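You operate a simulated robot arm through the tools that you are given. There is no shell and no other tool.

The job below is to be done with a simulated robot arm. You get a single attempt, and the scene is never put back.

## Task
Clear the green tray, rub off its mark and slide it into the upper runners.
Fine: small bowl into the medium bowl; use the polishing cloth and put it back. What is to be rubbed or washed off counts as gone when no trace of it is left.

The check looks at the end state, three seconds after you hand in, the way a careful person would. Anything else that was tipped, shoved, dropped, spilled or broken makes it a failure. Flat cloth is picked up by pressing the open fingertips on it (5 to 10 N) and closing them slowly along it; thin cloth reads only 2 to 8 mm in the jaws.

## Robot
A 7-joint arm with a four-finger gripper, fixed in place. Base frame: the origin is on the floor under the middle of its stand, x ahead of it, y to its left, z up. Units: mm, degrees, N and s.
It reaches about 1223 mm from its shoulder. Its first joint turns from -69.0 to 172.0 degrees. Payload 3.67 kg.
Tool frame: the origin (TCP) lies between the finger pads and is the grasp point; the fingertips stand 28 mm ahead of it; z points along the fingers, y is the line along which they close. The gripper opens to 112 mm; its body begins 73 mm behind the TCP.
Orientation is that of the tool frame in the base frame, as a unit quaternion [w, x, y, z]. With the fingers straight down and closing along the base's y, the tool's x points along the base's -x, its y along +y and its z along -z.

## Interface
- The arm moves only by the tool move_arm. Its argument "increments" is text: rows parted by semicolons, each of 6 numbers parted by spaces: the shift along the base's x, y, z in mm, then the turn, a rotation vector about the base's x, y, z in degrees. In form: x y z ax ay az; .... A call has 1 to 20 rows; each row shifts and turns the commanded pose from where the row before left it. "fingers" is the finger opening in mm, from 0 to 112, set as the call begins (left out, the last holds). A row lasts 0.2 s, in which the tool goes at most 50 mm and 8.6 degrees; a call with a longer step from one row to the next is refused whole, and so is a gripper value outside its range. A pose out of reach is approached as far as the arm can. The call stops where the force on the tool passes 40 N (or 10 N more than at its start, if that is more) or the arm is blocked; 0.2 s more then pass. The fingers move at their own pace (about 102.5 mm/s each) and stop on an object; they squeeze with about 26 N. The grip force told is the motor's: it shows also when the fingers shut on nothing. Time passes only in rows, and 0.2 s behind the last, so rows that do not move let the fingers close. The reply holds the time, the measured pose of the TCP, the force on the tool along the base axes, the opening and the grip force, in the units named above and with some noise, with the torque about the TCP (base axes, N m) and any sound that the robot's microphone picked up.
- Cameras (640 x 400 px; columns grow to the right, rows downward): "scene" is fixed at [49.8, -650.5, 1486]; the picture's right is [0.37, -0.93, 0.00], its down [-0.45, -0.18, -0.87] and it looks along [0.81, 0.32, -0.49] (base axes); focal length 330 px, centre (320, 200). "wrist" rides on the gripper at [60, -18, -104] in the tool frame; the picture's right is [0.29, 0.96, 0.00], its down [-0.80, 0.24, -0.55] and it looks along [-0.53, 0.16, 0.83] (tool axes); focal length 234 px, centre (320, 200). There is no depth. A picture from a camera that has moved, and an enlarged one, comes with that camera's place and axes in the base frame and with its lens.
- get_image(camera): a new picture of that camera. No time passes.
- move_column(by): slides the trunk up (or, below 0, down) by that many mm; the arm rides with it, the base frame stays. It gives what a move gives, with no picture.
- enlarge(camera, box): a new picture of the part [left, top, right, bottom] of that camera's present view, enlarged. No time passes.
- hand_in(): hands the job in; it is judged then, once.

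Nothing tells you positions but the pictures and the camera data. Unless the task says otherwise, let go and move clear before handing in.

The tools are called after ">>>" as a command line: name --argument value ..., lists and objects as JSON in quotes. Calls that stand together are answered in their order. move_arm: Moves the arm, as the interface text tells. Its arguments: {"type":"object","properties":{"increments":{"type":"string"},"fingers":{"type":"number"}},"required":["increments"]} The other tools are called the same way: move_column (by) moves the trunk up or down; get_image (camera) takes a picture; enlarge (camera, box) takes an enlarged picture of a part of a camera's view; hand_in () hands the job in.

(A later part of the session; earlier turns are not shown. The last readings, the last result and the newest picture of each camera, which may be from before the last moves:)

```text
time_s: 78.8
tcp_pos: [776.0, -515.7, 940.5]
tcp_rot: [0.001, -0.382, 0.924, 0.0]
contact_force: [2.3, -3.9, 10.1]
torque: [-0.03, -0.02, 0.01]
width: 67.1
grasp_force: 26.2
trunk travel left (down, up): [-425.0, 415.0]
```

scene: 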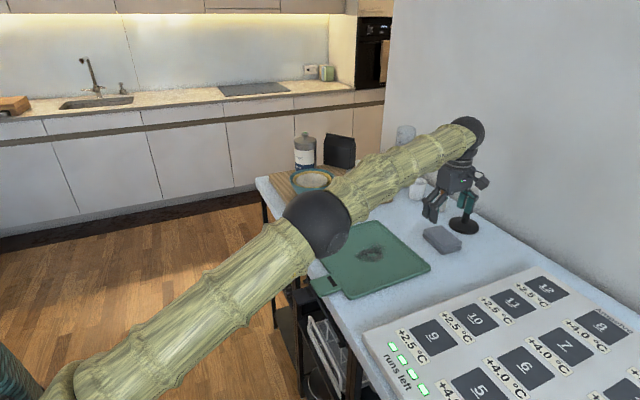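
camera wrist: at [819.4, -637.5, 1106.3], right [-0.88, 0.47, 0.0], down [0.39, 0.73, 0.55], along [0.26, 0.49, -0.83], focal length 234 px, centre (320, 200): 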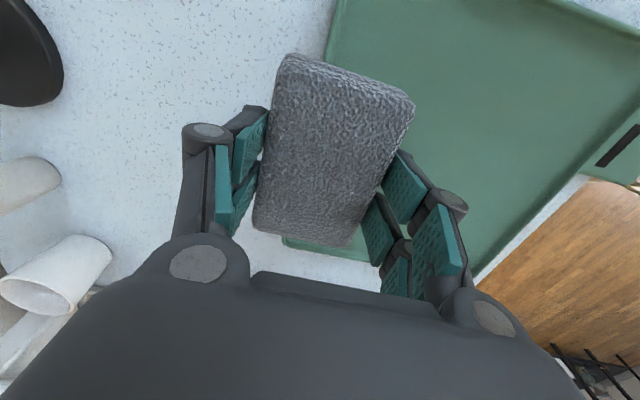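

Contact is at about 10 N. Running the second pass with wider strokes.

>>> move_arm --increments "-7 -7 0 0 0 0; -7 -7 0 0 0 0; -6 -6 0 0 0 0; 8 -8 0 0 0 0; 8 -8 0 0 0 0; 8 -8 0 0 0 0; 8 -8 0 0 0 0; -8 8 0 0 0 0; -8 8 0 0 0 0; -8 8 0 0 0 0; -8 8 0 0 0 0; -8 8 0 0 0 0; -8 8 0 0 0 0; -8 8 0 0 0 0; -8 8 0 0 0 0; 7 7 0 0 0 0; 8 -8 0 0 0 0; 8 -8 0 0 0 0; 8 -8 0 0 0 0; 8 -8 0 0 0 0"

>>> move_arm --increments "8 -8 0 0 0 0; 8 -8 0 0 0 0; 8 -8 0 0 0 0; 8 -8 0 0 0 0; 7 7 0 0 0 0; -8 8 0 0 0 0; -8 8 0 0 0 0; -8 8 0 0 0 0; -8 8 0 0 0 0; -8 8 0 0 0 0; -8 8 0 0 0 0; -8 8 0 0 0 0; -8 8 0 0 0 0; 7 7 0 0 0 0; 8 -8 0 0 0 0; 8 -8 0 0 0 0; 8 -8 0 0 0 0; 8 -8 0 0 0 0; 8 -8 0 0 0 0; 8 -8 0 0 0 0"

>>> move_arm --increments "8 -8 0 0 0 0; 8 -8 0 0 0 0; 7 7 0 0 0 0; 7 7 0 0 0 0; -8 8 0 0 0 0; -8 8 0 0 0 0; -8 8 0 0 0 0; -8 8 0 0 0 0; -8 8 0 0 0 0; -8 8 0 0 0 0; -8 8 0 0 0 0; -8 8 0 0 0 0; 8 -8 0 0 0 0; 8 -8 0 0 0 0; 8 -8 0 0 0 0; 8 -8 0 0 0 0; -7 -7 0 0 0 0; -7 -7 0 0 0 0; 0 0 0 0 0 0"

>>> enlarge --camera "scene" --box '[300, 190, 440, 300]'

```text
time_s: 83.0
tcp_pos: [764.0, -527.5, 940.2]
tcp_rot: [0.001, -0.383, 0.924, 0.001]
contact_force: [1.0, 0.3, 4.0]
torque: [-0.04, 0.01, 0.05]
width: 67.2
grasp_force: 25.5
trunk travel left (down, up): [-425.0, 415.0]
```

```text
time_s: 87.2
tcp_pos: [792.3, -529.2, 940.0]
tcp_rot: [0.001, -0.382, 0.924, -0.001]
contact_force: [-0.4, 1.8, 7.3]
torque: [-0.05, 0.11, -0.04]
width: 67.2
grasp_force: 25.5
trunk travel left (down, up): [-425.0, 415.0]
```

```text
time_s: 91.2
tcp_pos: [776.4, -510.9, 940.2]
tcp_rot: [0.002, -0.384, 0.924, -0.001]
contact_force: [5.4, 3.2, 14.7]
torque: [0.17, -0.11, -0.02]
width: 67.3
grasp_force: 25.8
trunk travel left (down, up): [-425.0, 415.0]
```

```text
3.64 times, centred on (370, 245) of scene
camera zoom: at [49.8, -650.5, 1486.0], right [0.37, -0.93, 0.0], down [-0.45, -0.18, -0.87], along [0.81, 0.32, -0.49], focal length 1200 px, centre (138, 36)
```

zoom: 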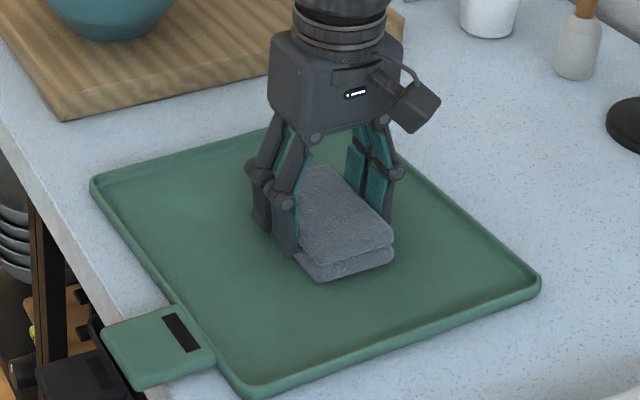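

The tray hasn't moved. I'll lift the cloth and carry it back toward its home spot.

>>> move_arm --increments "0 0 20 0 0 0; 0 0 40 0 0 0; 22 -29 0 0 0 0; 22 -29 0 0 0 0; 22 -29 0 0 0 0; 22 -29 0 0 0 0; 22 -29 0 0 0 0; 22 -29 0 0 0 0; 0 0 0 0 0 0; 0 0 0 0 0 0"

>>> enlarge --camera "scene" --box '[305, 220, 435, 300]'

>>> get_image --camera "wrist"

```text
time_s: 93.3
tcp_pos: [910.6, -689.3, 995.1]
tcp_rot: [0.0, -0.383, 0.924, 0.001]
contact_force: [0.3, -1.5, -1.2]
torque: [0.01, 0.05, 0.02]
width: 67.4
grasp_force: 25.9
trunk travel left (down, up): [-425.0, 415.0]
```

```text
4.92 times, centred on (370, 260) of scene
camera zoom: at [49.8, -650.5, 1486.0], right [0.37, -0.93, 0.0], down [-0.45, -0.18, -0.87], along [0.81, 0.32, -0.49], focal length 1625 px, centre (74, -95)
```

zoom: 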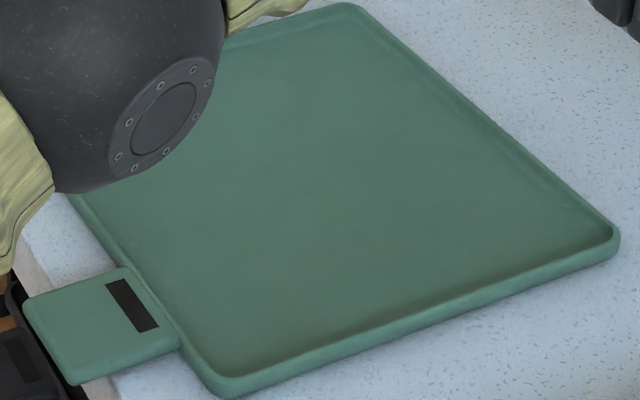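

```text
taken
camera wrist: at [880.5, -743.8, 1100.4], right [-0.88, 0.47, 0.0], down [0.39, 0.73, 0.56], along [0.26, 0.49, -0.83], focal length 234 px, centre (320, 200)
```

wrist: 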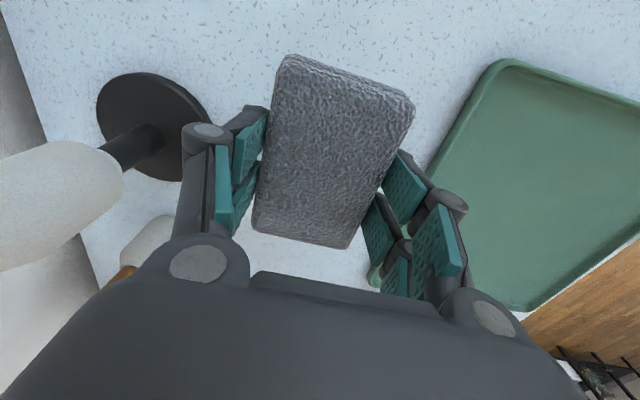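

The tray is clean, and the cloth is right above its home. I'll lower it to the table.

>>> move_arm --increments "-0.4 -0.6 -25 0 0 0; 0 0 -20 0 0 0; 0 0 -9 0 0 0; 0 0 0 0 0 0"

>>> move_arm --increments "0 0 -1.5 0 0 0; 0 0 -1.5 0 0 0; 0 0 0 0 0 0"

```text
time_s: 94.3
tcp_pos: [908.9, -687.9, 944.0]
tcp_rot: [0.001, -0.382, 0.924, 0.0]
contact_force: [0.0, -1.7, -0.2]
torque: [0.03, 0.02, 0.04]
width: 67.1
grasp_force: 26.4
trunk travel left (down, up): [-425.0, 415.0]
```

```text
time_s: 95.2
tcp_pos: [909.8, -688.7, 941.3]
tcp_rot: [0.001, -0.382, 0.924, 0.001]
contact_force: [0.7, -0.1, 0.5]
torque: [-0.02, 0.0, -0.02]
width: 67.3
grasp_force: 26.0
trunk travel left (down, up): [-425.0, 415.0]
```

>>> move_arm --increments "0 -0.8 -1.5 0 0 0; 0 0 -1.5 0 0 0; 0 0 0 0 0 0"

>>> move_arm --increments "0 0 -1 0 0 0; 0 0 0 0 0 0"

```text
time_s: 96.0
tcp_pos: [909.1, -689.2, 939.2]
tcp_rot: [0.0, -0.383, 0.924, 0.001]
contact_force: [0.4, -0.5, -0.1]
torque: [-0.01, 0.03, -0.03]
width: 67.4
grasp_force: 25.8
trunk travel left (down, up): [-425.0, 415.0]
```

```text
time_s: 96.5
tcp_pos: [908.6, -690.8, 939.8]
tcp_rot: [0.0, -0.382, 0.924, 0.0]
contact_force: [-0.4, -0.3, -1.3]
torque: [-0.01, -0.04, 0.0]
width: 67.2
grasp_force: 25.9
trunk travel left (down, up): [-425.0, 415.0]
```

>>> move_arm --increments "0.5 0 -1.3 0 0 0; 0 0 0 0 0 0"

>>> move_arm --increments "0 0 -1 0 0 0; 0 0 0 0 0 0"

```text
time_s: 97.2
tcp_pos: [909.6, -689.4, 935.8]
tcp_rot: [0.002, -0.383, 0.924, 0.001]
contact_force: [0.5, 0.0, -0.1]
torque: [0.01, -0.01, 0.02]
width: 67.3
grasp_force: 26.4
trunk travel left (down, up): [-425.0, 415.0]
```

```text
time_s: 97.8
tcp_pos: [908.2, -690.0, 935.6]
tcp_rot: [0.001, -0.383, 0.924, 0.0]
contact_force: [-0.5, 0.3, -1.1]
torque: [0.01, -0.04, 0.01]
width: 67.5
grasp_force: 25.9
trunk travel left (down, up): [-425.0, 415.0]
```

>>> move_arm --increments "0.5 0 -1 0 0 0; 0 0 0 0 0 0"

>>> move_arm --increments "0 0 -1 0 0 0; 0 0 0 0 0 0"

>>> enlarge --camera "scene" --box '[400, 190, 500, 260]'

```text
time_s: 98.3
tcp_pos: [909.0, -690.0, 934.3]
tcp_rot: [0.001, -0.383, 0.924, 0.0]
contact_force: [-0.3, -1.3, 2.6]
torque: [-0.1, -0.02, -0.01]
width: 67.4
grasp_force: 26.2
trunk travel left (down, up): [-425.0, 415.0]
```

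```text
time_s: 99.0
tcp_pos: [909.9, -689.2, 934.9]
tcp_rot: [0.002, -0.382, 0.924, -0.001]
contact_force: [2.7, -4.0, 8.1]
torque: [-0.14, -0.08, -0.01]
width: 67.5
grasp_force: 26.0
trunk travel left (down, up): [-425.0, 415.0]
```

```text
5.71 times, centred on (450, 225) of scene
camera zoom: at [49.8, -650.5, 1486.0], right [0.37, -0.93, 0.0], down [-0.45, -0.18, -0.87], along [0.81, 0.32, -0.49], focal length 1886 px, centre (-423, 57)
```

zoom: 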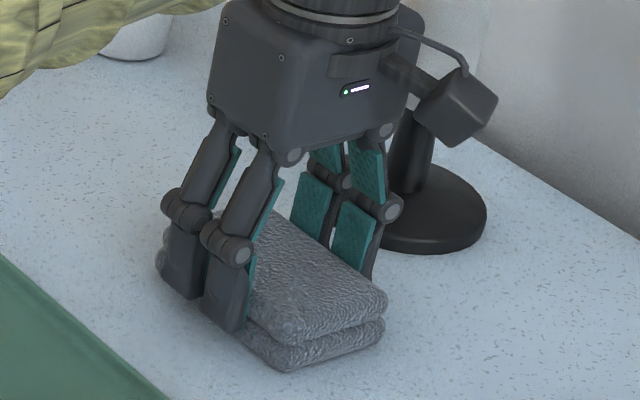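

The cloth is on the table in its original place. I'll release, raise clear, and look.

>>> move_arm --increments "0 0 0.5 0 0 0; 0 0 0 0 0 0; 0 0 0 0 0 0; 0 0 15 0 0 0; 0 0 25 0 0 0; 0 0 35 0 0 0; 0 0 40 0 0 0; 0 0 0 0 0 0" --fingers 92

>>> enlarge --camera "scene" --box '[300, 190, 500, 310]'

>>> get_image --camera "wrist"

```text
time_s: 100.8
tcp_pos: [907.2, -687.6, 1050.7]
tcp_rot: [0.001, -0.383, 0.924, 0.0]
contact_force: [0.4, 0.0, 0.1]
torque: [-0.01, -0.05, 0.0]
width: 91.8
grasp_force: 0.1
trunk travel left (down, up): [-425.0, 415.0]
```

```text
3.20 times, centred on (400, 250) of scene
camera zoom: at [49.8, -650.5, 1486.0], right [0.37, -0.93, 0.0], down [-0.45, -0.18, -0.87], along [0.81, 0.32, -0.49], focal length 1056 px, centre (64, 40)
```

zoom: 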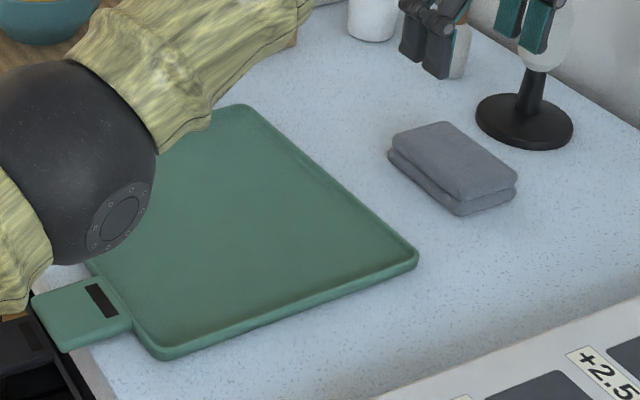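

```text
taken
camera wrist: at [877.6, -741.5, 1155.6], right [-0.88, 0.47, 0.0], down [0.39, 0.73, 0.56], along [0.26, 0.49, -0.83], focal length 234 px, centre (320, 200)
```

wrist: 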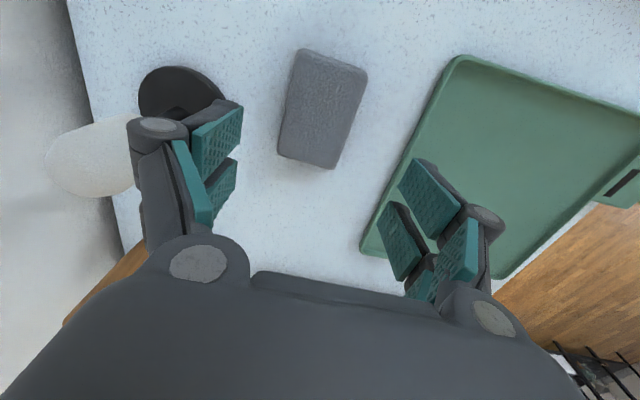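

The cloth is back where it was and the tray is clean. Next is the tray: I'll grip its handle from the front with the tool horizontal. That needs a higher shoulder, so I'll raise the trunk first, then bring the arm back in front of the table.

>>> move_column --by 350

>>> move_arm --increments "-25 20 -20 0 0 0; -30 25 -20 0 0 0; -30 25 -20 0 0 0; -30 25 -20 0 0 0; -30 25 -20 0 0 0; -30 25 -20 0 0 0; -30 25 -20 0 0 0; -30 25 -20 0 0 0; -30 25 -20 0 0 0; -30 25 -20 0 0 0; -30 30 -20 0 0 0; -30 30 -20 0 0 0; 0 0 0 0 0 0" --fingers 60

>>> get_image --camera "scene"

```text
time_s: 104.2
tcp_pos: [909.3, -688.3, 1398.6]
tcp_rot: [0.001, -0.384, 0.923, 0.0]
contact_force: [-0.2, -0.5, 0.8]
torque: [0.02, 0.0, -0.01]
width: 92.0
grasp_force: 0.1
trunk travel left (down, up): [-775.0, 65.0]
```

```text
time_s: 107.0
tcp_pos: [961.3, -625.0, 1317.1]
tcp_rot: [-0.001, -0.383, 0.924, 0.001]
contact_force: [0.2, 0.0, 0.1]
torque: [0.0, -0.02, -0.01]
width: 60.1
grasp_force: 0.0
out of reach, approached as far as the arm can: row 1, 2, 3, 4, 5, 6, 7, 8, 9, 10, 11, 12
trunk travel left (down, up): [-775.0, 65.0]
```

```text
taken
```

scene: 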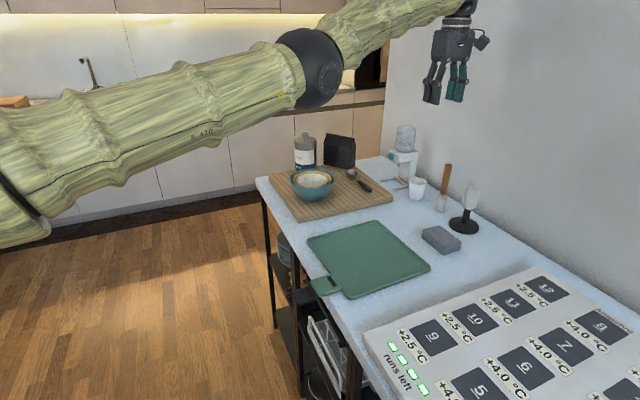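

The arm was nearly straight at that height and the solver got stuck. I'll try small inward-and-down moves first to bend the elbow.

>>> move_arm --increments "-8 5 -10 0 0 0; -8 5 -10 0 0 0; -8 5 -10 0 0 0; -8 5 -10 0 0 0; 0 0 0 0 0 0"

```text
time_s: 108.2
tcp_pos: [969.3, -623.1, 1288.1]
tcp_rot: [0.0, -0.383, 0.924, 0.0]
contact_force: [-0.4, 0.2, 0.3]
torque: [-0.03, 0.03, -0.06]
width: 59.9
grasp_force: 0.0
out of reach, approached as far as the arm can: row 1, 2, 3, 4
trunk travel left (down, up): [-775.0, 65.0]
```

The arm is at full extension. Moving straight down should get inside the reach envelope, as it did earlier.

>>> move_arm --increments "0 0 -25 0 0 0; 0 0 -25 0 0 0; 0 0 -25 0 0 0; 0 0 -25 0 0 0; 0 0 0 0 0 0"

>>> move_arm --increments "-10 8 -15 0 0 0; -15 12 -15 0 0 0; -20 15 -10 0 0 0; -25 20 0 0 0 0; -25 20 0 0 0 0; 0 0 0 0 0 0"

```text
time_s: 109.4
tcp_pos: [981.3, -627.7, 1190.0]
tcp_rot: [0.0, -0.383, 0.924, 0.001]
contact_force: [-0.3, -0.3, 0.3]
torque: [-0.01, -0.03, 0.01]
width: 60.1
grasp_force: 0.1
out of reach, approached as far as the arm can: row 1, 3
trunk travel left (down, up): [-775.0, 65.0]
```

```text
time_s: 110.8
tcp_pos: [993.6, -606.5, 1154.0]
tcp_rot: [0.0, -0.383, 0.924, 0.0]
contact_force: [0.3, -1.2, -0.6]
torque: [0.04, 0.02, 0.01]
width: 60.2
grasp_force: 0.2
out of reach, approached as far as the arm can: row 1, 2, 3, 4, 5
trunk travel left (down, up): [-775.0, 65.0]
```

It's still at the boundary. I'll try much smaller inward steps so the nearly straight elbow can bend.

>>> move_arm --increments "-1.7 1 0 0 0 0; -1.7 1 0 0 0 0; -1.7 1 0 0 0 0; -1.7 1 0 0 0 0; -1.7 1 0 0 0 0; -1.7 1 0 0 0 0; -3 2 0 0 0 0; -3 2 0 0 0 0; -3 2 0 0 0 0; -5 3 0 0 0 0; -5 3 0 0 0 0; -5 3 0 0 0 0; 0 0 0 0 0 0"

>>> get_image --camera "scene"

```text
time_s: 113.6
tcp_pos: [995.1, -604.5, 1155.7]
tcp_rot: [0.0, -0.383, 0.924, 0.001]
contact_force: [-0.5, 1.2, 0.7]
torque: [0.0, 0.02, -0.03]
width: 59.9
grasp_force: 0.0
out of reach, approached as far as the arm can: row 2, 4, 6, 7, 8, 9, 10, 11, 12
trunk travel left (down, up): [-775.0, 65.0]
```

```text
taken
```

scene: 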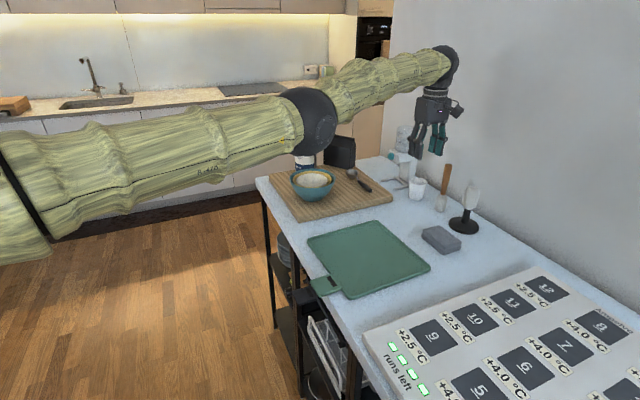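

The elbow seems locked straight. I'll try very fine inward steps combined with a sideways component to leave this singular pose.

>>> move_arm --increments "-9 -15 -2 0 0 0; -9 -15 -2 0 0 0; -9 -15 -2 0 0 0; -9 -15 -2 0 0 0; -9 -15 -2 0 0 0; -9 -15 -2 0 0 0; -9 -15 -2 0 0 0; -9 -15 -2 0 0 0; 0 0 0 0 0 0"

```text
time_s: 115.6
tcp_pos: [932.5, -729.8, 1139.3]
tcp_rot: [0.001, -0.383, 0.924, 0.0]
contact_force: [0.1, 0.0, 0.1]
torque: [-0.03, 0.01, -0.04]
width: 60.1
grasp_force: 0.0
out of reach, approached as far as the arm can: row 2, 5
trunk travel left (down, up): [-775.0, 65.0]
```

The pose moved sideways. I'll test again whether it now responds to inward motion.

>>> move_arm --increments "-6 4 0 0 0 0; -6 4 0 0 0 0; -10 7 0 0 0 0; -10 7 0 0 0 0; 0 0 0 0 0 0"

```text
time_s: 116.8
tcp_pos: [932.5, -728.7, 1138.6]
tcp_rot: [0.0, -0.384, 0.923, 0.001]
contact_force: [0.6, 0.0, 0.6]
torque: [0.02, 0.01, 0.0]
width: 60.2
grasp_force: 0.0
out of reach, approached as far as the arm can: row 1, 2, 3, 4
trunk travel left (down, up): [-775.0, 65.0]
```

It still resists inward motion. The elbow bends when the forearm swings down, so I'll try mostly downward steps with a small inward part, in the clear air here.

>>> move_column --by 60

>>> move_arm --increments "0 0 -30 0 0 0; 0 0 -30 0 0 0; -2 2 -30 0 0 0; -4 4 -30 0 0 0; -8 8 -30 0 0 0; 0 0 0 0 0 0"

```text
time_s: 117.8
tcp_pos: [933.0, -730.5, 1200.2]
tcp_rot: [0.0, -0.384, 0.923, 0.001]
contact_force: [0.4, -0.7, -0.3]
torque: [0.0, -0.01, 0.0]
width: 60.4
grasp_force: 0.1
trunk travel left (down, up): [-835.0, 5.0]
```

```text
time_s: 119.2
tcp_pos: [928.9, -723.4, 1049.3]
tcp_rot: [0.0, -0.382, 0.924, 0.001]
contact_force: [0.8, 0.0, -0.4]
torque: [-0.03, -0.01, -0.02]
width: 59.7
grasp_force: 0.1
out of reach, approached as far as the arm can: row 4, 5
trunk travel left (down, up): [-835.0, 5.0]
```

It's still following the reach boundary, so a wrist joint limit from the 90° yaw may be the cause. I'll rotate the yaw back and test inward motion again.

>>> move_arm --increments "0 0 10 0 0 -8.2; 0 0 0 0 0 -8.2; 0 0 0 0 0 -8.2; 0 0 0 0 0 -8.2; 0 0 0 0 0 -8.2; 0 0 0 0 0 -8.2; 0 0 0 0 0 -8.2; 0 0 0 0 0 -8.2; 0 0 0 0 0 -8.2; 0 0 0 0 0 -8.2; 0 0 0 0 0 -8; -5 5 0 0 0 0; -5 5 0 0 0 0; -10 10 0 0 0 0; -10 10 0 0 0 0; 0 0 0 0 0 0"

```text
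time_s: 122.6
tcp_pos: [932.6, -715.7, 1055.4]
tcp_rot: [-0.001, 0.381, 0.925, 0.001]
contact_force: [0.0, 0.9, 0.0]
torque: [-0.01, -0.02, 0.02]
width: 59.9
grasp_force: 0.2
out of reach, approached as far as the arm can: row 12, 13, 14, 15
trunk travel left (down, up): [-835.0, 5.0]
```

>>> get_image --camera "scene"

>>> get_image --camera "wrist"

```text
taken
```

scene: 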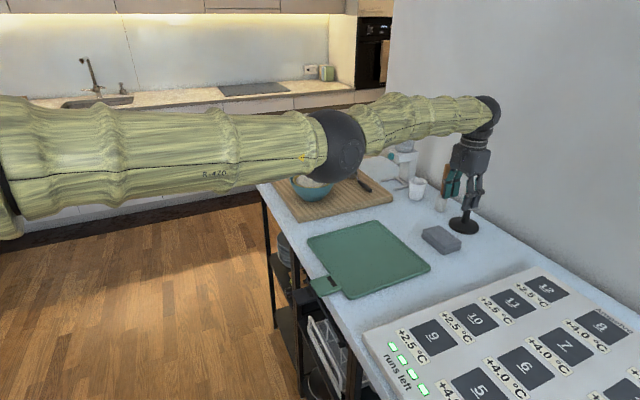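

```text
taken
camera wrist: at [878.4, -687.2, 1160.2], right [0.47, 0.88, 0.0], down [0.73, -0.39, 0.55], along [0.49, -0.26, -0.83], focal length 234 px, centre (320, 200)
```

wrist: 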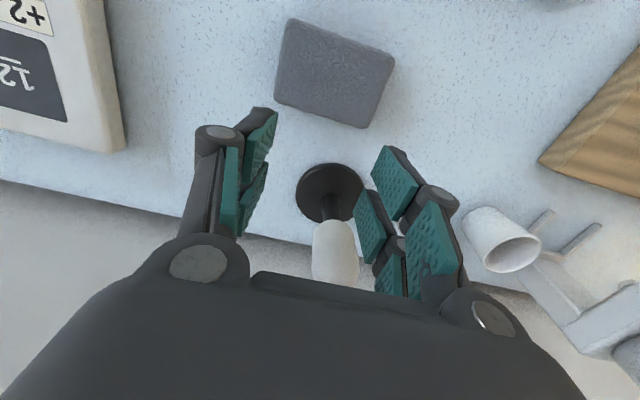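

The arm is visibly fully straight. I'll move down in small steps along the reach boundary, which should let the elbow share the motion and unlock, then try going inward.

>>> move_arm --increments "0 0 -8 0 0 0; 0 0 -8 0 0 0; -0.5 0.4 -8 0 0 0; -0.5 0.4 -8 0 0 0; -0.6 0.5 -8 0 0 0; -0.7 0.5 -8 0 0 0; -0.8 0.6 -8 0 0 0; -0.8 0.6 -8 0 0 0; -1 0.8 -6 0 0 0; -1.5 1.2 -4 0 0 0; -2 1.6 0 0 0 0; -2 1.6 0 0 0 0; -3 2.4 0 0 0 0; -3 2.4 0 0 0 0; -4 3.2 0 0 0 0; -4 3.2 0 0 0 0; 0 0 0 0 0 0"

```text
time_s: 126.2
tcp_pos: [907.8, -698.7, 982.7]
tcp_rot: [0.0, 0.382, 0.924, 0.001]
contact_force: [0.5, 1.0, -0.3]
torque: [-0.01, 0.02, 0.02]
width: 59.8
grasp_force: 0.0
trunk travel left (down, up): [-835.0, 5.0]
```

The elbow is unlocked now. I'll continue inward along -n over the tray while rising, toward the front of the table.

>>> move_arm --increments "-8 8 2 0 0 0; -12 12 4 0 0 0; -15 15 5 0 0 0; -19 19 6 0 0 0; -20 20 6 0 0 0; -20 20 6 0 0 0; -20 20 6 0 0 0; -20 20 6 0 0 0; -20 20 6 0 0 0; -20 20 6 0 0 0; -20 20 6 0 0 0; -20 20 6 0 0 0; -20 20 6 0 0 0; -20 20 6 0 0 0; -20 20 6 0 0 0; -20 20 6 0 0 0; -20 20 6 0 0 0; -20 20 6 0 0 0; 0 0 0 0 0 0"

>>> get_image --camera "scene"

>>> get_image --camera "wrist"

```text
time_s: 130.2
tcp_pos: [572.9, -365.2, 1082.4]
tcp_rot: [0.0, 0.383, 0.924, 0.001]
contact_force: [0.4, -0.2, 0.2]
torque: [0.03, 0.04, 0.01]
width: 59.9
grasp_force: 0.0
trunk travel left (down, up): [-835.0, 5.0]
```

```text
taken
```

scene: 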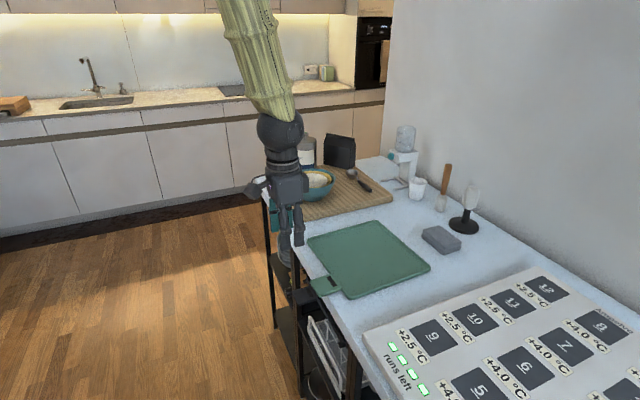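

```text
taken
camera wrist: at [518.1, -335.6, 1188.3], right [0.47, 0.88, 0.0], down [0.73, -0.39, 0.55], along [0.49, -0.26, -0.83], focal length 234 px, centre (320, 200)
```

wrist: 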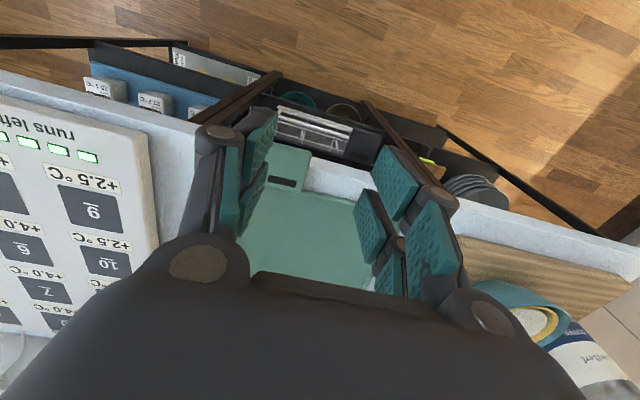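

Everything is undisturbed and the gripper is in front of the table. Now I'll yaw +90° and then pitch to horizontal so the fingers point at the tray handle and close vertically.

>>> move_arm --increments "-2 2 0 0 0 8.2; -2 2 0 0 0 8.2; -2 2 0 0 0 8.2; -2 2 0 0 0 8.2; -2 2 0 0 0 8.2; -2 2 0 0 0 8.2; -2 2 0 0 0 8.2; -2 2 0 0 0 8.2; -2 2 0 0 0 8.2; -2 2 0 0 0 8.2; 0 0 0 0 0 8; 0 0 0 0 0 0"

>>> move_arm --increments "0 0 -5 -5.786 -5.786 0; 0 0 -5 -5.786 -5.786 0; 0 0 -5 -5.786 -5.786 0; 0 0 -5 -5.786 -5.786 0; 0 0 -5 -5.786 -5.786 0; 0 0 -5 -5.786 -5.786 0; 0 0 -5 -5.786 -5.786 0; 0 0 -5 -5.786 -5.786 0; 0 0 -5 -5.786 -5.786 0; 0 0 -5 -5.786 -5.786 0; 0 0 -5 -5.786 -5.786 0; 0 0 0 0 0 0"

>>> get_image --camera "scene"

>>> get_image --camera "wrist"

```text
time_s: 132.8
tcp_pos: [554.8, -344.2, 1083.7]
tcp_rot: [0.001, -0.384, 0.923, 0.0]
contact_force: [1.0, 0.1, 0.2]
torque: [-0.02, 0.01, 0.0]
width: 60.0
grasp_force: 0.1
trunk travel left (down, up): [-835.0, 5.0]
```

```text
time_s: 135.4
tcp_pos: [554.8, -344.3, 1028.6]
tcp_rot: [-0.271, 0.27, -0.653, 0.654]
contact_force: [-0.3, -0.5, 0.4]
torque: [0.03, 0.03, 0.01]
width: 60.2
grasp_force: 0.0
trunk travel left (down, up): [-835.0, 5.0]
```

```text
taken
```

scene: 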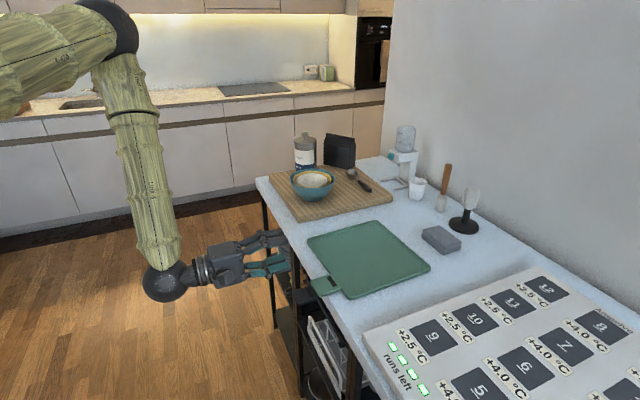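

```text
taken
camera wrist: at [438.4, -312.1, 1047.5], right [-0.2, -0.21, -0.96], down [0.17, 0.96, -0.24], along [0.96, -0.21, -0.16], focal length 234 px, centre (320, 200)
```

wrist: 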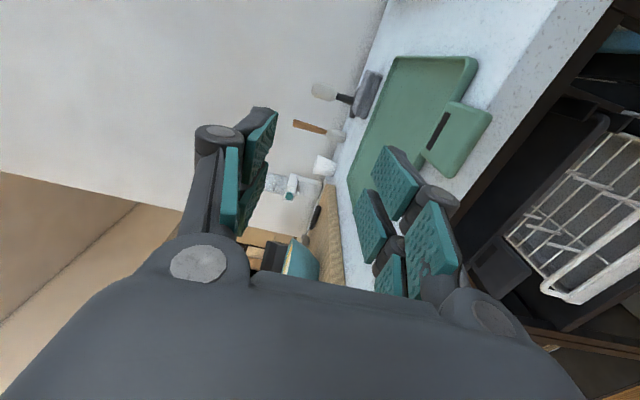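

The tool is now horizontal, with fingers closing vertically and facing the tray. I'll drop to handle height, stay back from it, and refine the handle's position.

>>> move_arm --increments "-3 -3 -20 0 0 0; -3 -3 -20 0 0 0; -3 -3 -20 0 0 0; -3 -3 -20 0 0 0; -3 -3 -20 0 0 0; -3 -3 -20 0 0 0; 0 0 0 0 0 0"

>>> get_image --camera "wrist"

>>> enlarge --camera "scene" --box '[240, 230, 380, 340]'

```text
time_s: 137.0
tcp_pos: [536.6, -361.1, 906.8]
tcp_rot: [-0.271, 0.271, -0.653, 0.653]
contact_force: [0.1, 0.0, 0.4]
torque: [-0.02, 0.02, -0.01]
width: 60.2
grasp_force: 0.0
trunk travel left (down, up): [-835.0, 5.0]
```

```text
taken
camera wrist: at [421.0, -329.9, 926.6], right [-0.2, -0.2, -0.96], down [0.17, 0.96, -0.24], along [0.96, -0.21, -0.16], focal length 234 px, centre (320, 200)
```

wrist: 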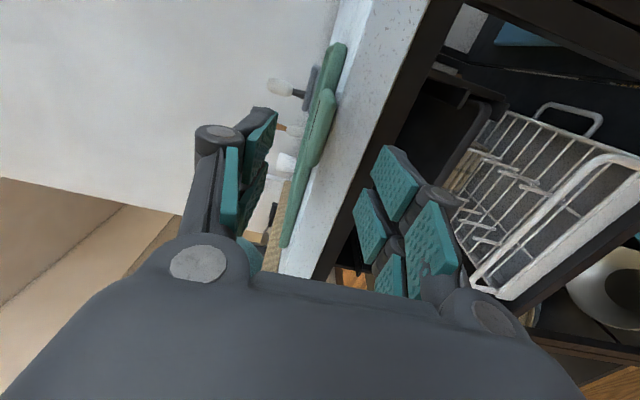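

```text
3.64 times, centred on (310, 285) of scene
camera zoom: at [49.8, -650.5, 1486.0], right [0.37, -0.93, 0.0], down [-0.45, -0.18, -0.87], along [0.81, 0.32, -0.49], focal length 1200 px, centre (356, -109)
```

zoom: 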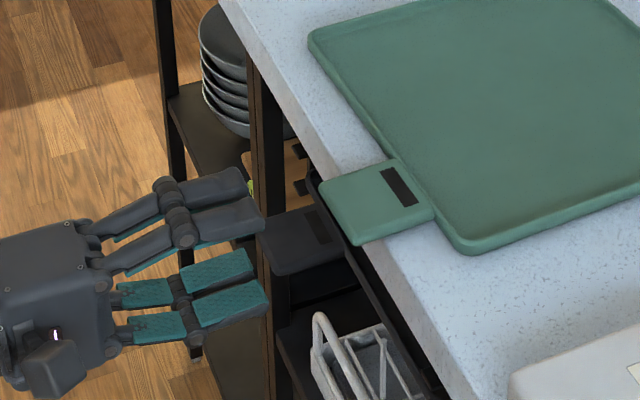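

>>> enlarge --camera "wrist" --box '[250, 20, 410, 120]'

>>> enlarge --camera "wrist" --box '[260, 60, 420, 200]'

```text
4.00 times, centred on (330, 70) of wrist
camera zoom: at [421.0, -329.9, 926.6], right [-0.2, -0.2, -0.96], down [0.17, 0.96, -0.24], along [0.96, -0.21, -0.16], focal length 937 px, centre (280, 720)
```

zoom: 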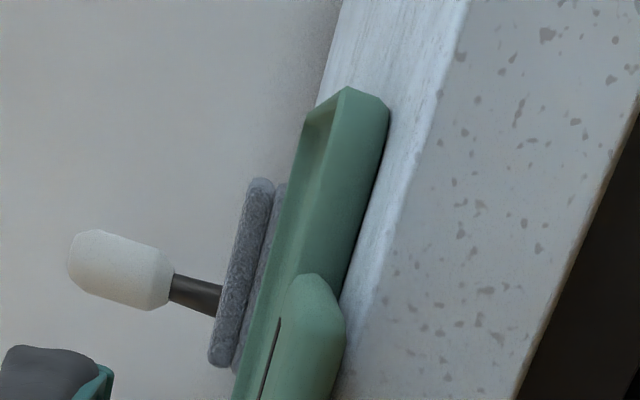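

```text
2.86 times, centred on (340, 130) of wrist
camera zoom: at [421.0, -329.9, 926.6], right [-0.2, -0.2, -0.96], down [0.17, 0.96, -0.24], along [0.96, -0.21, -0.16], focal length 669 px, centre (263, 400)
```

zoom: 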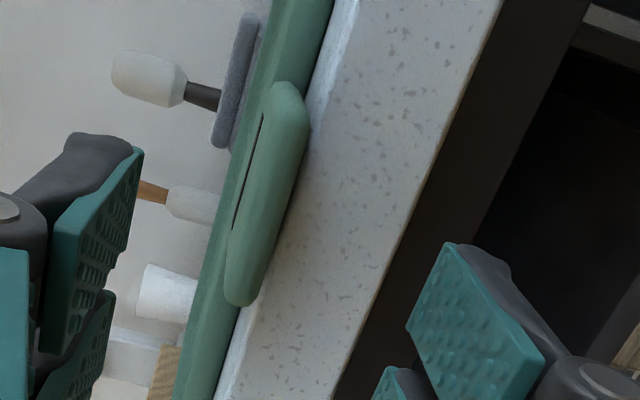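

The handle spans t≈88–152 and z≈902–910, with its outer edge at n≈716; the table edge is near n≈748. I'll advance so the fingertips stop at n≈742, straddling the handle.

>>> move_arm --increments "11 -17 0 0 0 0; 13 -14 0 0 0 0; 13 -13 0 0 0 0; 9 -9 0 0 0 0; 7 -7 0 0 0 0; 0 0 0 0 0 0"

>>> get_image --camera "wrist"

>>> enlarge --camera "scene" --box '[260, 240, 380, 335]'

```text
time_s: 138.4
tcp_pos: [588.9, -421.4, 909.6]
tcp_rot: [-0.27, 0.271, -0.653, 0.654]
contact_force: [-5.8, 5.0, 0.9]
torque: [0.19, 0.18, -0.02]
width: 60.7
grasp_force: 0.5
trunk travel left (down, up): [-835.0, 5.0]
```

```text
taken
camera wrist: at [473.0, -389.9, 928.5], right [-0.2, -0.2, -0.96], down [0.17, 0.96, -0.24], along [0.96, -0.21, -0.16], focal length 234 px, centre (320, 200)
```

wrist: 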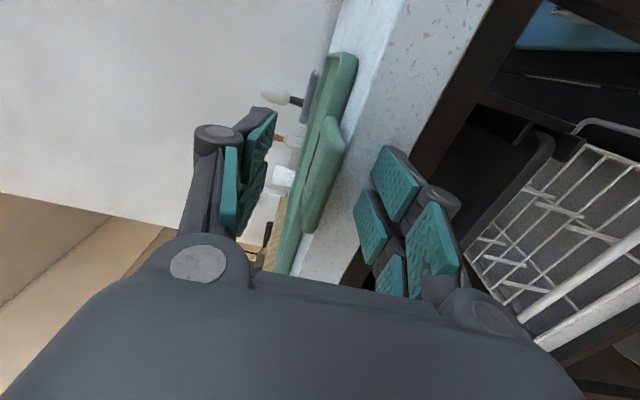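

```text
4.21 times, centred on (320, 288) of scene
camera zoom: at [49.8, -650.5, 1486.0], right [0.37, -0.93, 0.0], down [-0.45, -0.18, -0.87], along [0.81, 0.32, -0.49], focal length 1390 px, centre (320, -168)
```

zoom: 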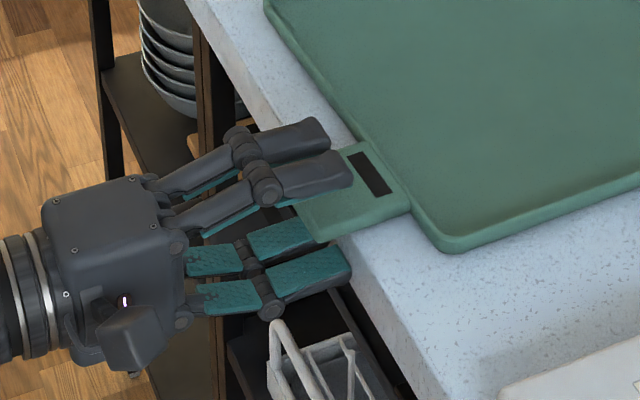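

The lower fingertips just touch the table's front edge (-7.6 N along n). I'll back off 4 mm, adjust height slightly, and close gently on the handle.

>>> move_arm --increments "-3 3 -1 0 0 0; 0 0 -1 0 0 0; 0 0 0 0 0 0"

>>> move_arm --increments "0 0 0 0 0 0; 0 0 0 0 0 0; 0 0 0 0 0 0; 0 0 0 0 0 0" --fingers 0

>>> get_image --camera "wrist"

>>> enlarge --camera "scene" --box '[260, 240, 380, 335]'

```text
time_s: 139.2
tcp_pos: [587.6, -420.3, 906.4]
tcp_rot: [-0.27, 0.271, -0.653, 0.654]
contact_force: [0.5, -0.3, -0.8]
torque: [0.0, 0.02, 0.0]
width: 60.0
grasp_force: 0.1
trunk travel left (down, up): [-835.0, 5.0]
```

```text
time_s: 140.2
tcp_pos: [587.9, -419.9, 907.5]
tcp_rot: [-0.271, 0.27, -0.653, 0.654]
contact_force: [2.8, -1.2, 6.6]
torque: [-0.08, -0.23, -0.08]
width: 11.0
grasp_force: 26.0
trunk travel left (down, up): [-835.0, 5.0]
```

```text
taken
camera wrist: at [471.0, -387.3, 926.2], right [-0.2, -0.21, -0.96], down [0.17, 0.96, -0.24], along [0.96, -0.21, -0.16], focal length 234 px, centre (320, 200)
```

wrist: 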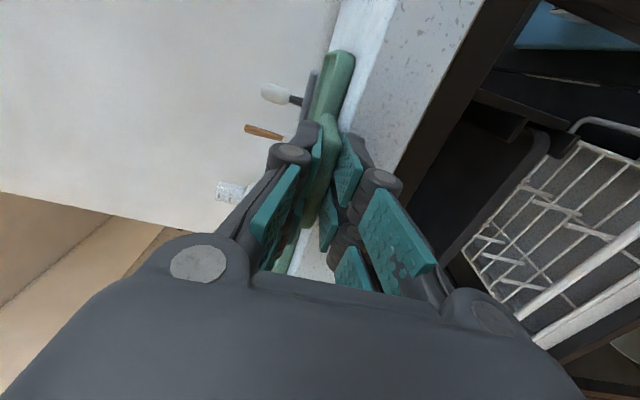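

```text
4.21 times, centred on (320, 288) of scene
camera zoom: at [49.8, -650.5, 1486.0], right [0.37, -0.93, 0.0], down [-0.45, -0.18, -0.87], along [0.81, 0.32, -0.49], focal length 1390 px, centre (320, -168)
```

zoom: 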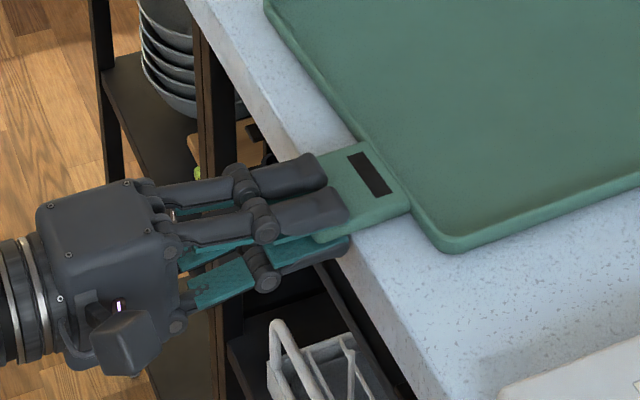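

The handle is held at 11 mm. I'll pull the tray toward the robot by about 50 mm along the table, so more of the handle overhangs for a deeper grip.

>>> move_arm --increments "0 0 1 0 0 0; -4 4 0 0 0 0; -5 5 0 0 0 0; -5 5 0 0 0 0; -5 5 0 0 0 0; -5 5 0 0 0 0; -5 5 0 0 0 0; -5 5 0 0 0 0; 0 0 0 0 0 0"

>>> get_image --camera "scene"

>>> enlarge --camera "scene" --box '[260, 220, 430, 335]'

```text
time_s: 142.2
tcp_pos: [552.3, -384.8, 907.3]
tcp_rot: [0.271, -0.271, 0.654, -0.653]
contact_force: [-0.7, 0.6, 0.2]
torque: [0.16, -0.1, 0.1]
width: 11.0
grasp_force: 25.8
trunk travel left (down, up): [-835.0, 5.0]
```

```text
taken
```

scene: 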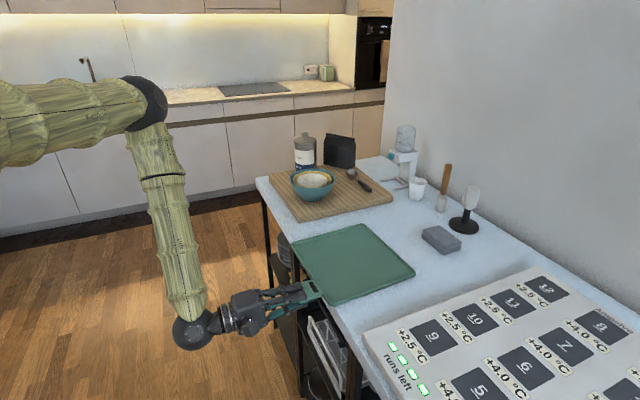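

```text
3.48 times, centred on (345, 278) of scene
camera zoom: at [49.8, -650.5, 1486.0], right [0.37, -0.93, 0.0], down [-0.45, -0.18, -0.87], along [0.81, 0.32, -0.49], focal length 1148 px, centre (233, -70)
```

zoom: 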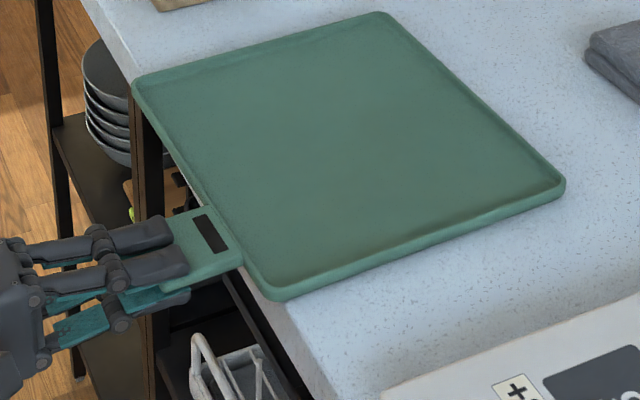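

The tray slid out smoothly and the handle fully overhangs. I'll release, move forward about 34 mm and re-grip deeper on the handle.

>>> move_arm --increments "0 0 0 0 0 0; 0 0 0 0 0 0; 6 -6 0 0 0 0; 6 -6 0 0 0 0; 6 -6 0 0 0 0; 6 -6 0 0 0 0; 0 0 0 0 0 0" --fingers 32

>>> get_image --camera "wrist"

>>> enlarge --camera "scene" --box '[260, 240, 380, 335]'

```text
time_s: 143.8
tcp_pos: [576.4, -408.4, 906.6]
tcp_rot: [-0.269, 0.271, -0.653, 0.654]
contact_force: [-0.1, 0.2, 0.5]
torque: [0.01, 0.0, 0.04]
width: 32.3
grasp_force: 0.1
trunk travel left (down, up): [-835.0, 5.0]
```

```text
taken
camera wrist: at [460.3, -377.2, 927.2], right [-0.2, -0.2, -0.96], down [0.17, 0.96, -0.24], along [0.96, -0.21, -0.16], focal length 234 px, centre (320, 200)
```

wrist: 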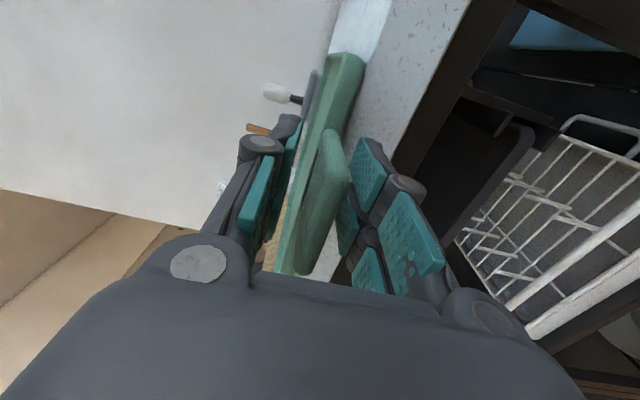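

```text
4.21 times, centred on (320, 288) of scene
camera zoom: at [49.8, -650.5, 1486.0], right [0.37, -0.93, 0.0], down [-0.45, -0.18, -0.87], along [0.81, 0.32, -0.49], focal length 1390 px, centre (320, -168)
```

zoom: 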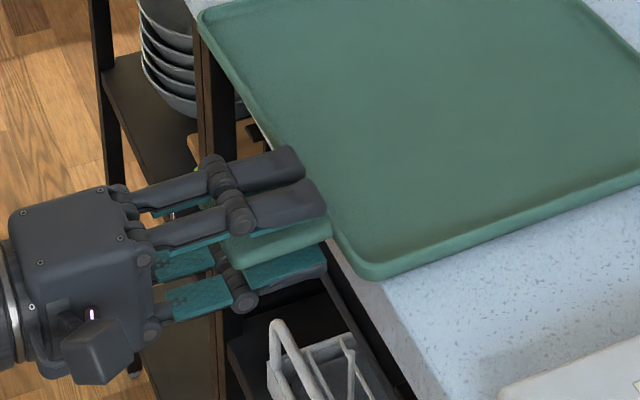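

The fingers now straddle nearly the full handle. Closing and testing with a small lift.

>>> move_arm --increments "0 0 0 0 0 0; 0 0 0 0 0 0; 0 0 0 0 0 0; 0 0 0 0 0 0" --fingers 0

>>> move_arm --increments "0 0 3 0 0 0; 0 0 3 0 0 0; 0 0 4 0 0 0; 0 0 5 0 0 0; 0 0 0 0 0 0"

>>> enlarge --camera "scene" --box '[260, 210, 440, 335]'

```text
time_s: 144.8
tcp_pos: [577.5, -408.9, 908.8]
tcp_rot: [0.27, -0.272, 0.653, -0.653]
contact_force: [0.2, -0.5, -0.5]
torque: [0.05, 0.0, -0.07]
width: 11.2
grasp_force: 25.7
trunk travel left (down, up): [-835.0, 5.0]
```

```text
time_s: 146.0
tcp_pos: [577.5, -410.2, 922.3]
tcp_rot: [0.271, -0.271, 0.653, -0.653]
contact_force: [0.1, 0.3, -1.5]
torque: [0.14, 0.29, -0.01]
width: 10.6
grasp_force: 26.5
trunk travel left (down, up): [-835.0, 5.0]
```

```text
3.20 times, centred on (350, 272) of scene
camera zoom: at [49.8, -650.5, 1486.0], right [0.37, -0.93, 0.0], down [-0.45, -0.18, -0.87], along [0.81, 0.32, -0.49], focal length 1056 px, centre (224, -32)
```

zoom: 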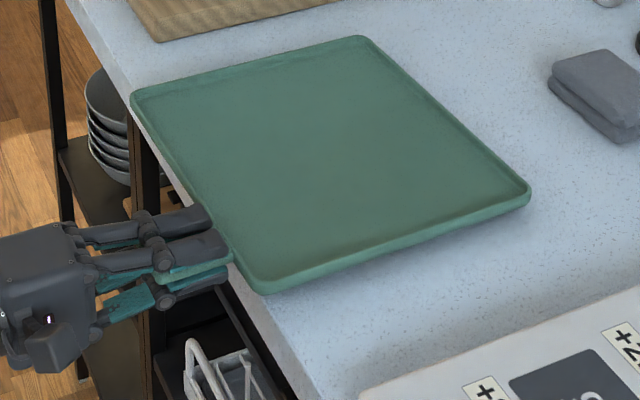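

The tray is fully lifted: about 1.8 N, stable, with no droop. I'll raise it a bit more and retreat along -n in steps to clear the table edge.

>>> move_arm --increments "0 0 8 0 0 0; 0 0 10 0 0 0; -5 5 0 0 0 0; -10 10 0 0 0 0; -12 12 0 0 0 0; -14 14 0 0 0 0; -14 14 0 0 0 0; -14 14 0 0 0 0; -14 14 0 0 0 0; 0 0 0 0 0 0"

>>> get_image --camera "scene"

```text
time_s: 148.2
tcp_pos: [493.5, -326.1, 941.7]
tcp_rot: [-0.27, 0.271, -0.653, 0.654]
contact_force: [-0.5, -0.4, -2.1]
torque: [0.1, 0.28, 0.04]
width: 10.8
grasp_force: 25.8
trunk travel left (down, up): [-835.0, 5.0]
```

```text
taken
```

scene: 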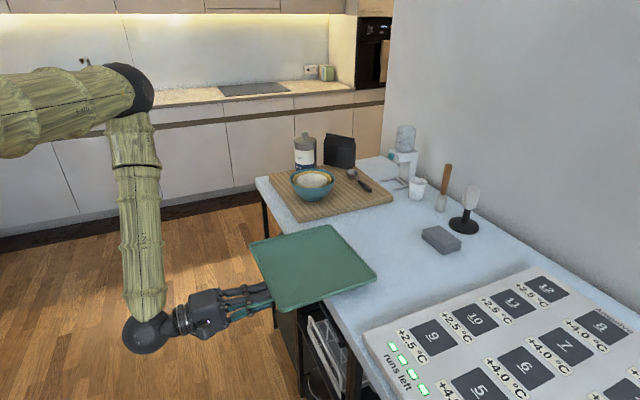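

The tray is level and moving back cleanly. I'll continue the retreat until the far edge clears the table.

>>> move_arm --increments "-10 10 0 0 0 0; -10 10 0 0 0 0; -10 10 0 0 0 0; -10 10 0 0 0 0; -10 10 0 0 0 0; -10 10 0 0 0 0; -10 10 0 0 0 0; -10 10 0 0 0 0; -10 10 0 0 0 0; 0 0 0 0 0 0"

>>> get_image --camera "scene"

>>> get_image --camera "wrist"

```text
time_s: 150.4
tcp_pos: [403.1, -236.6, 940.2]
tcp_rot: [-0.27, 0.271, -0.653, 0.654]
contact_force: [0.4, -0.5, -2.2]
torque: [0.1, 0.29, 0.01]
width: 10.9
grasp_force: 26.1
trunk travel left (down, up): [-835.0, 5.0]
```

```text
taken
```

scene: 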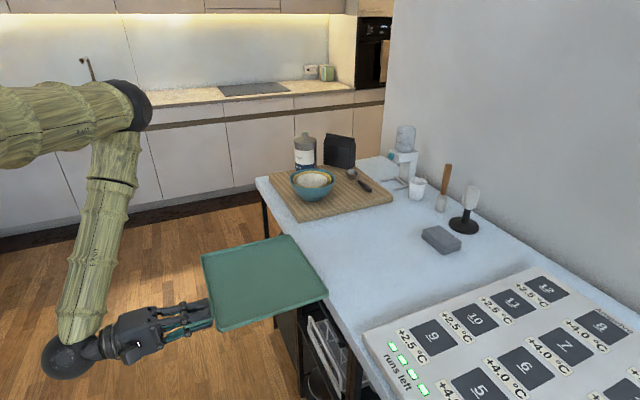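

```text
taken
camera wrist: at [287.7, -204.3, 960.0], right [-0.2, -0.2, -0.96], down [0.17, 0.96, -0.24], along [0.96, -0.21, -0.16], focal length 234 px, centre (320, 200)
```

wrist: 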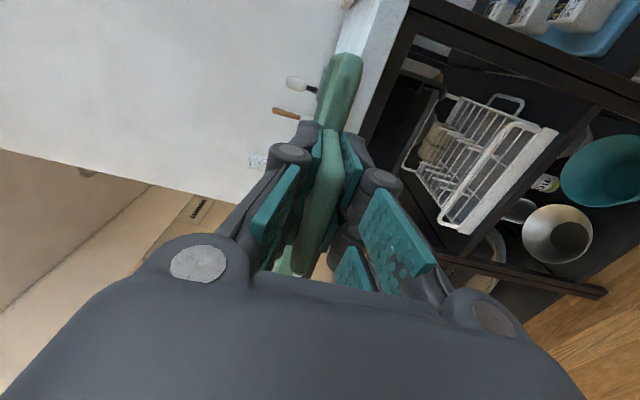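

The tray's far edge is at n≈731, just clear of the table edge at about 742. I'll retreat another 20 mm, then lower with the trunk to look at the runners.

>>> move_arm --increments "-7 7 0 0 0 0; -7 7 0 0 0 0; 0 0 0 0 0 0"

>>> move_column --by -60

>>> get_image --camera "wrist"

>>> get_image --camera "scene"

```text
time_s: 151.2
tcp_pos: [389.9, -221.6, 940.5]
tcp_rot: [-0.271, 0.27, -0.653, 0.654]
contact_force: [-0.4, -0.3, -2.2]
torque: [0.13, 0.26, 0.01]
width: 11.0
grasp_force: 26.3
trunk travel left (down, up): [-835.0, 5.0]
```

```text
time_s: 152.2
tcp_pos: [389.1, -222.5, 880.8]
tcp_rot: [0.271, -0.271, 0.653, -0.653]
contact_force: [0.8, 0.0, -1.5]
torque: [0.12, 0.31, 0.0]
width: 11.0
grasp_force: 25.8
trunk travel left (down, up): [-775.0, 65.0]
```

```text
taken
camera wrist: at [273.4, -189.6, 899.6], right [-0.2, -0.2, -0.96], down [0.17, 0.96, -0.24], along [0.96, -0.21, -0.16], focal length 234 px, centre (320, 200)
```

wrist: 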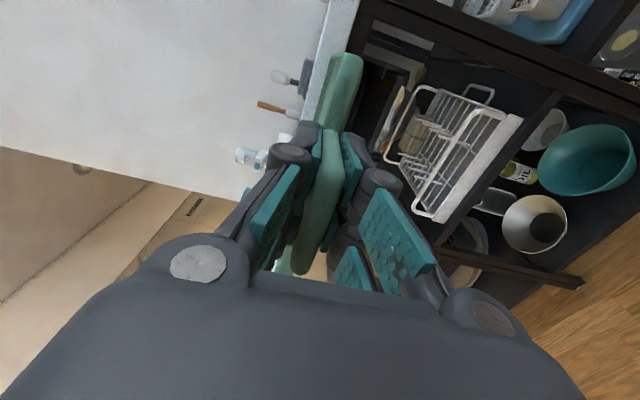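

```text
taken
```

scene: 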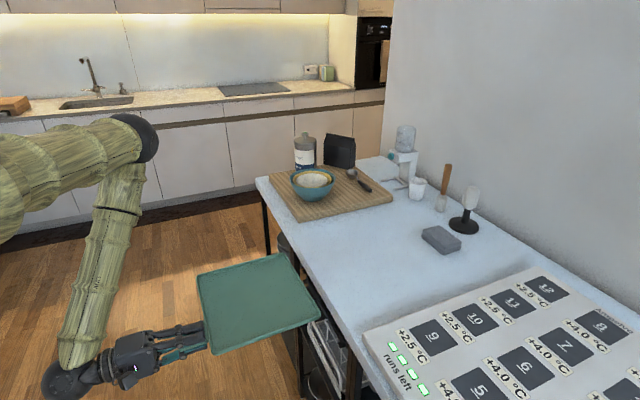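

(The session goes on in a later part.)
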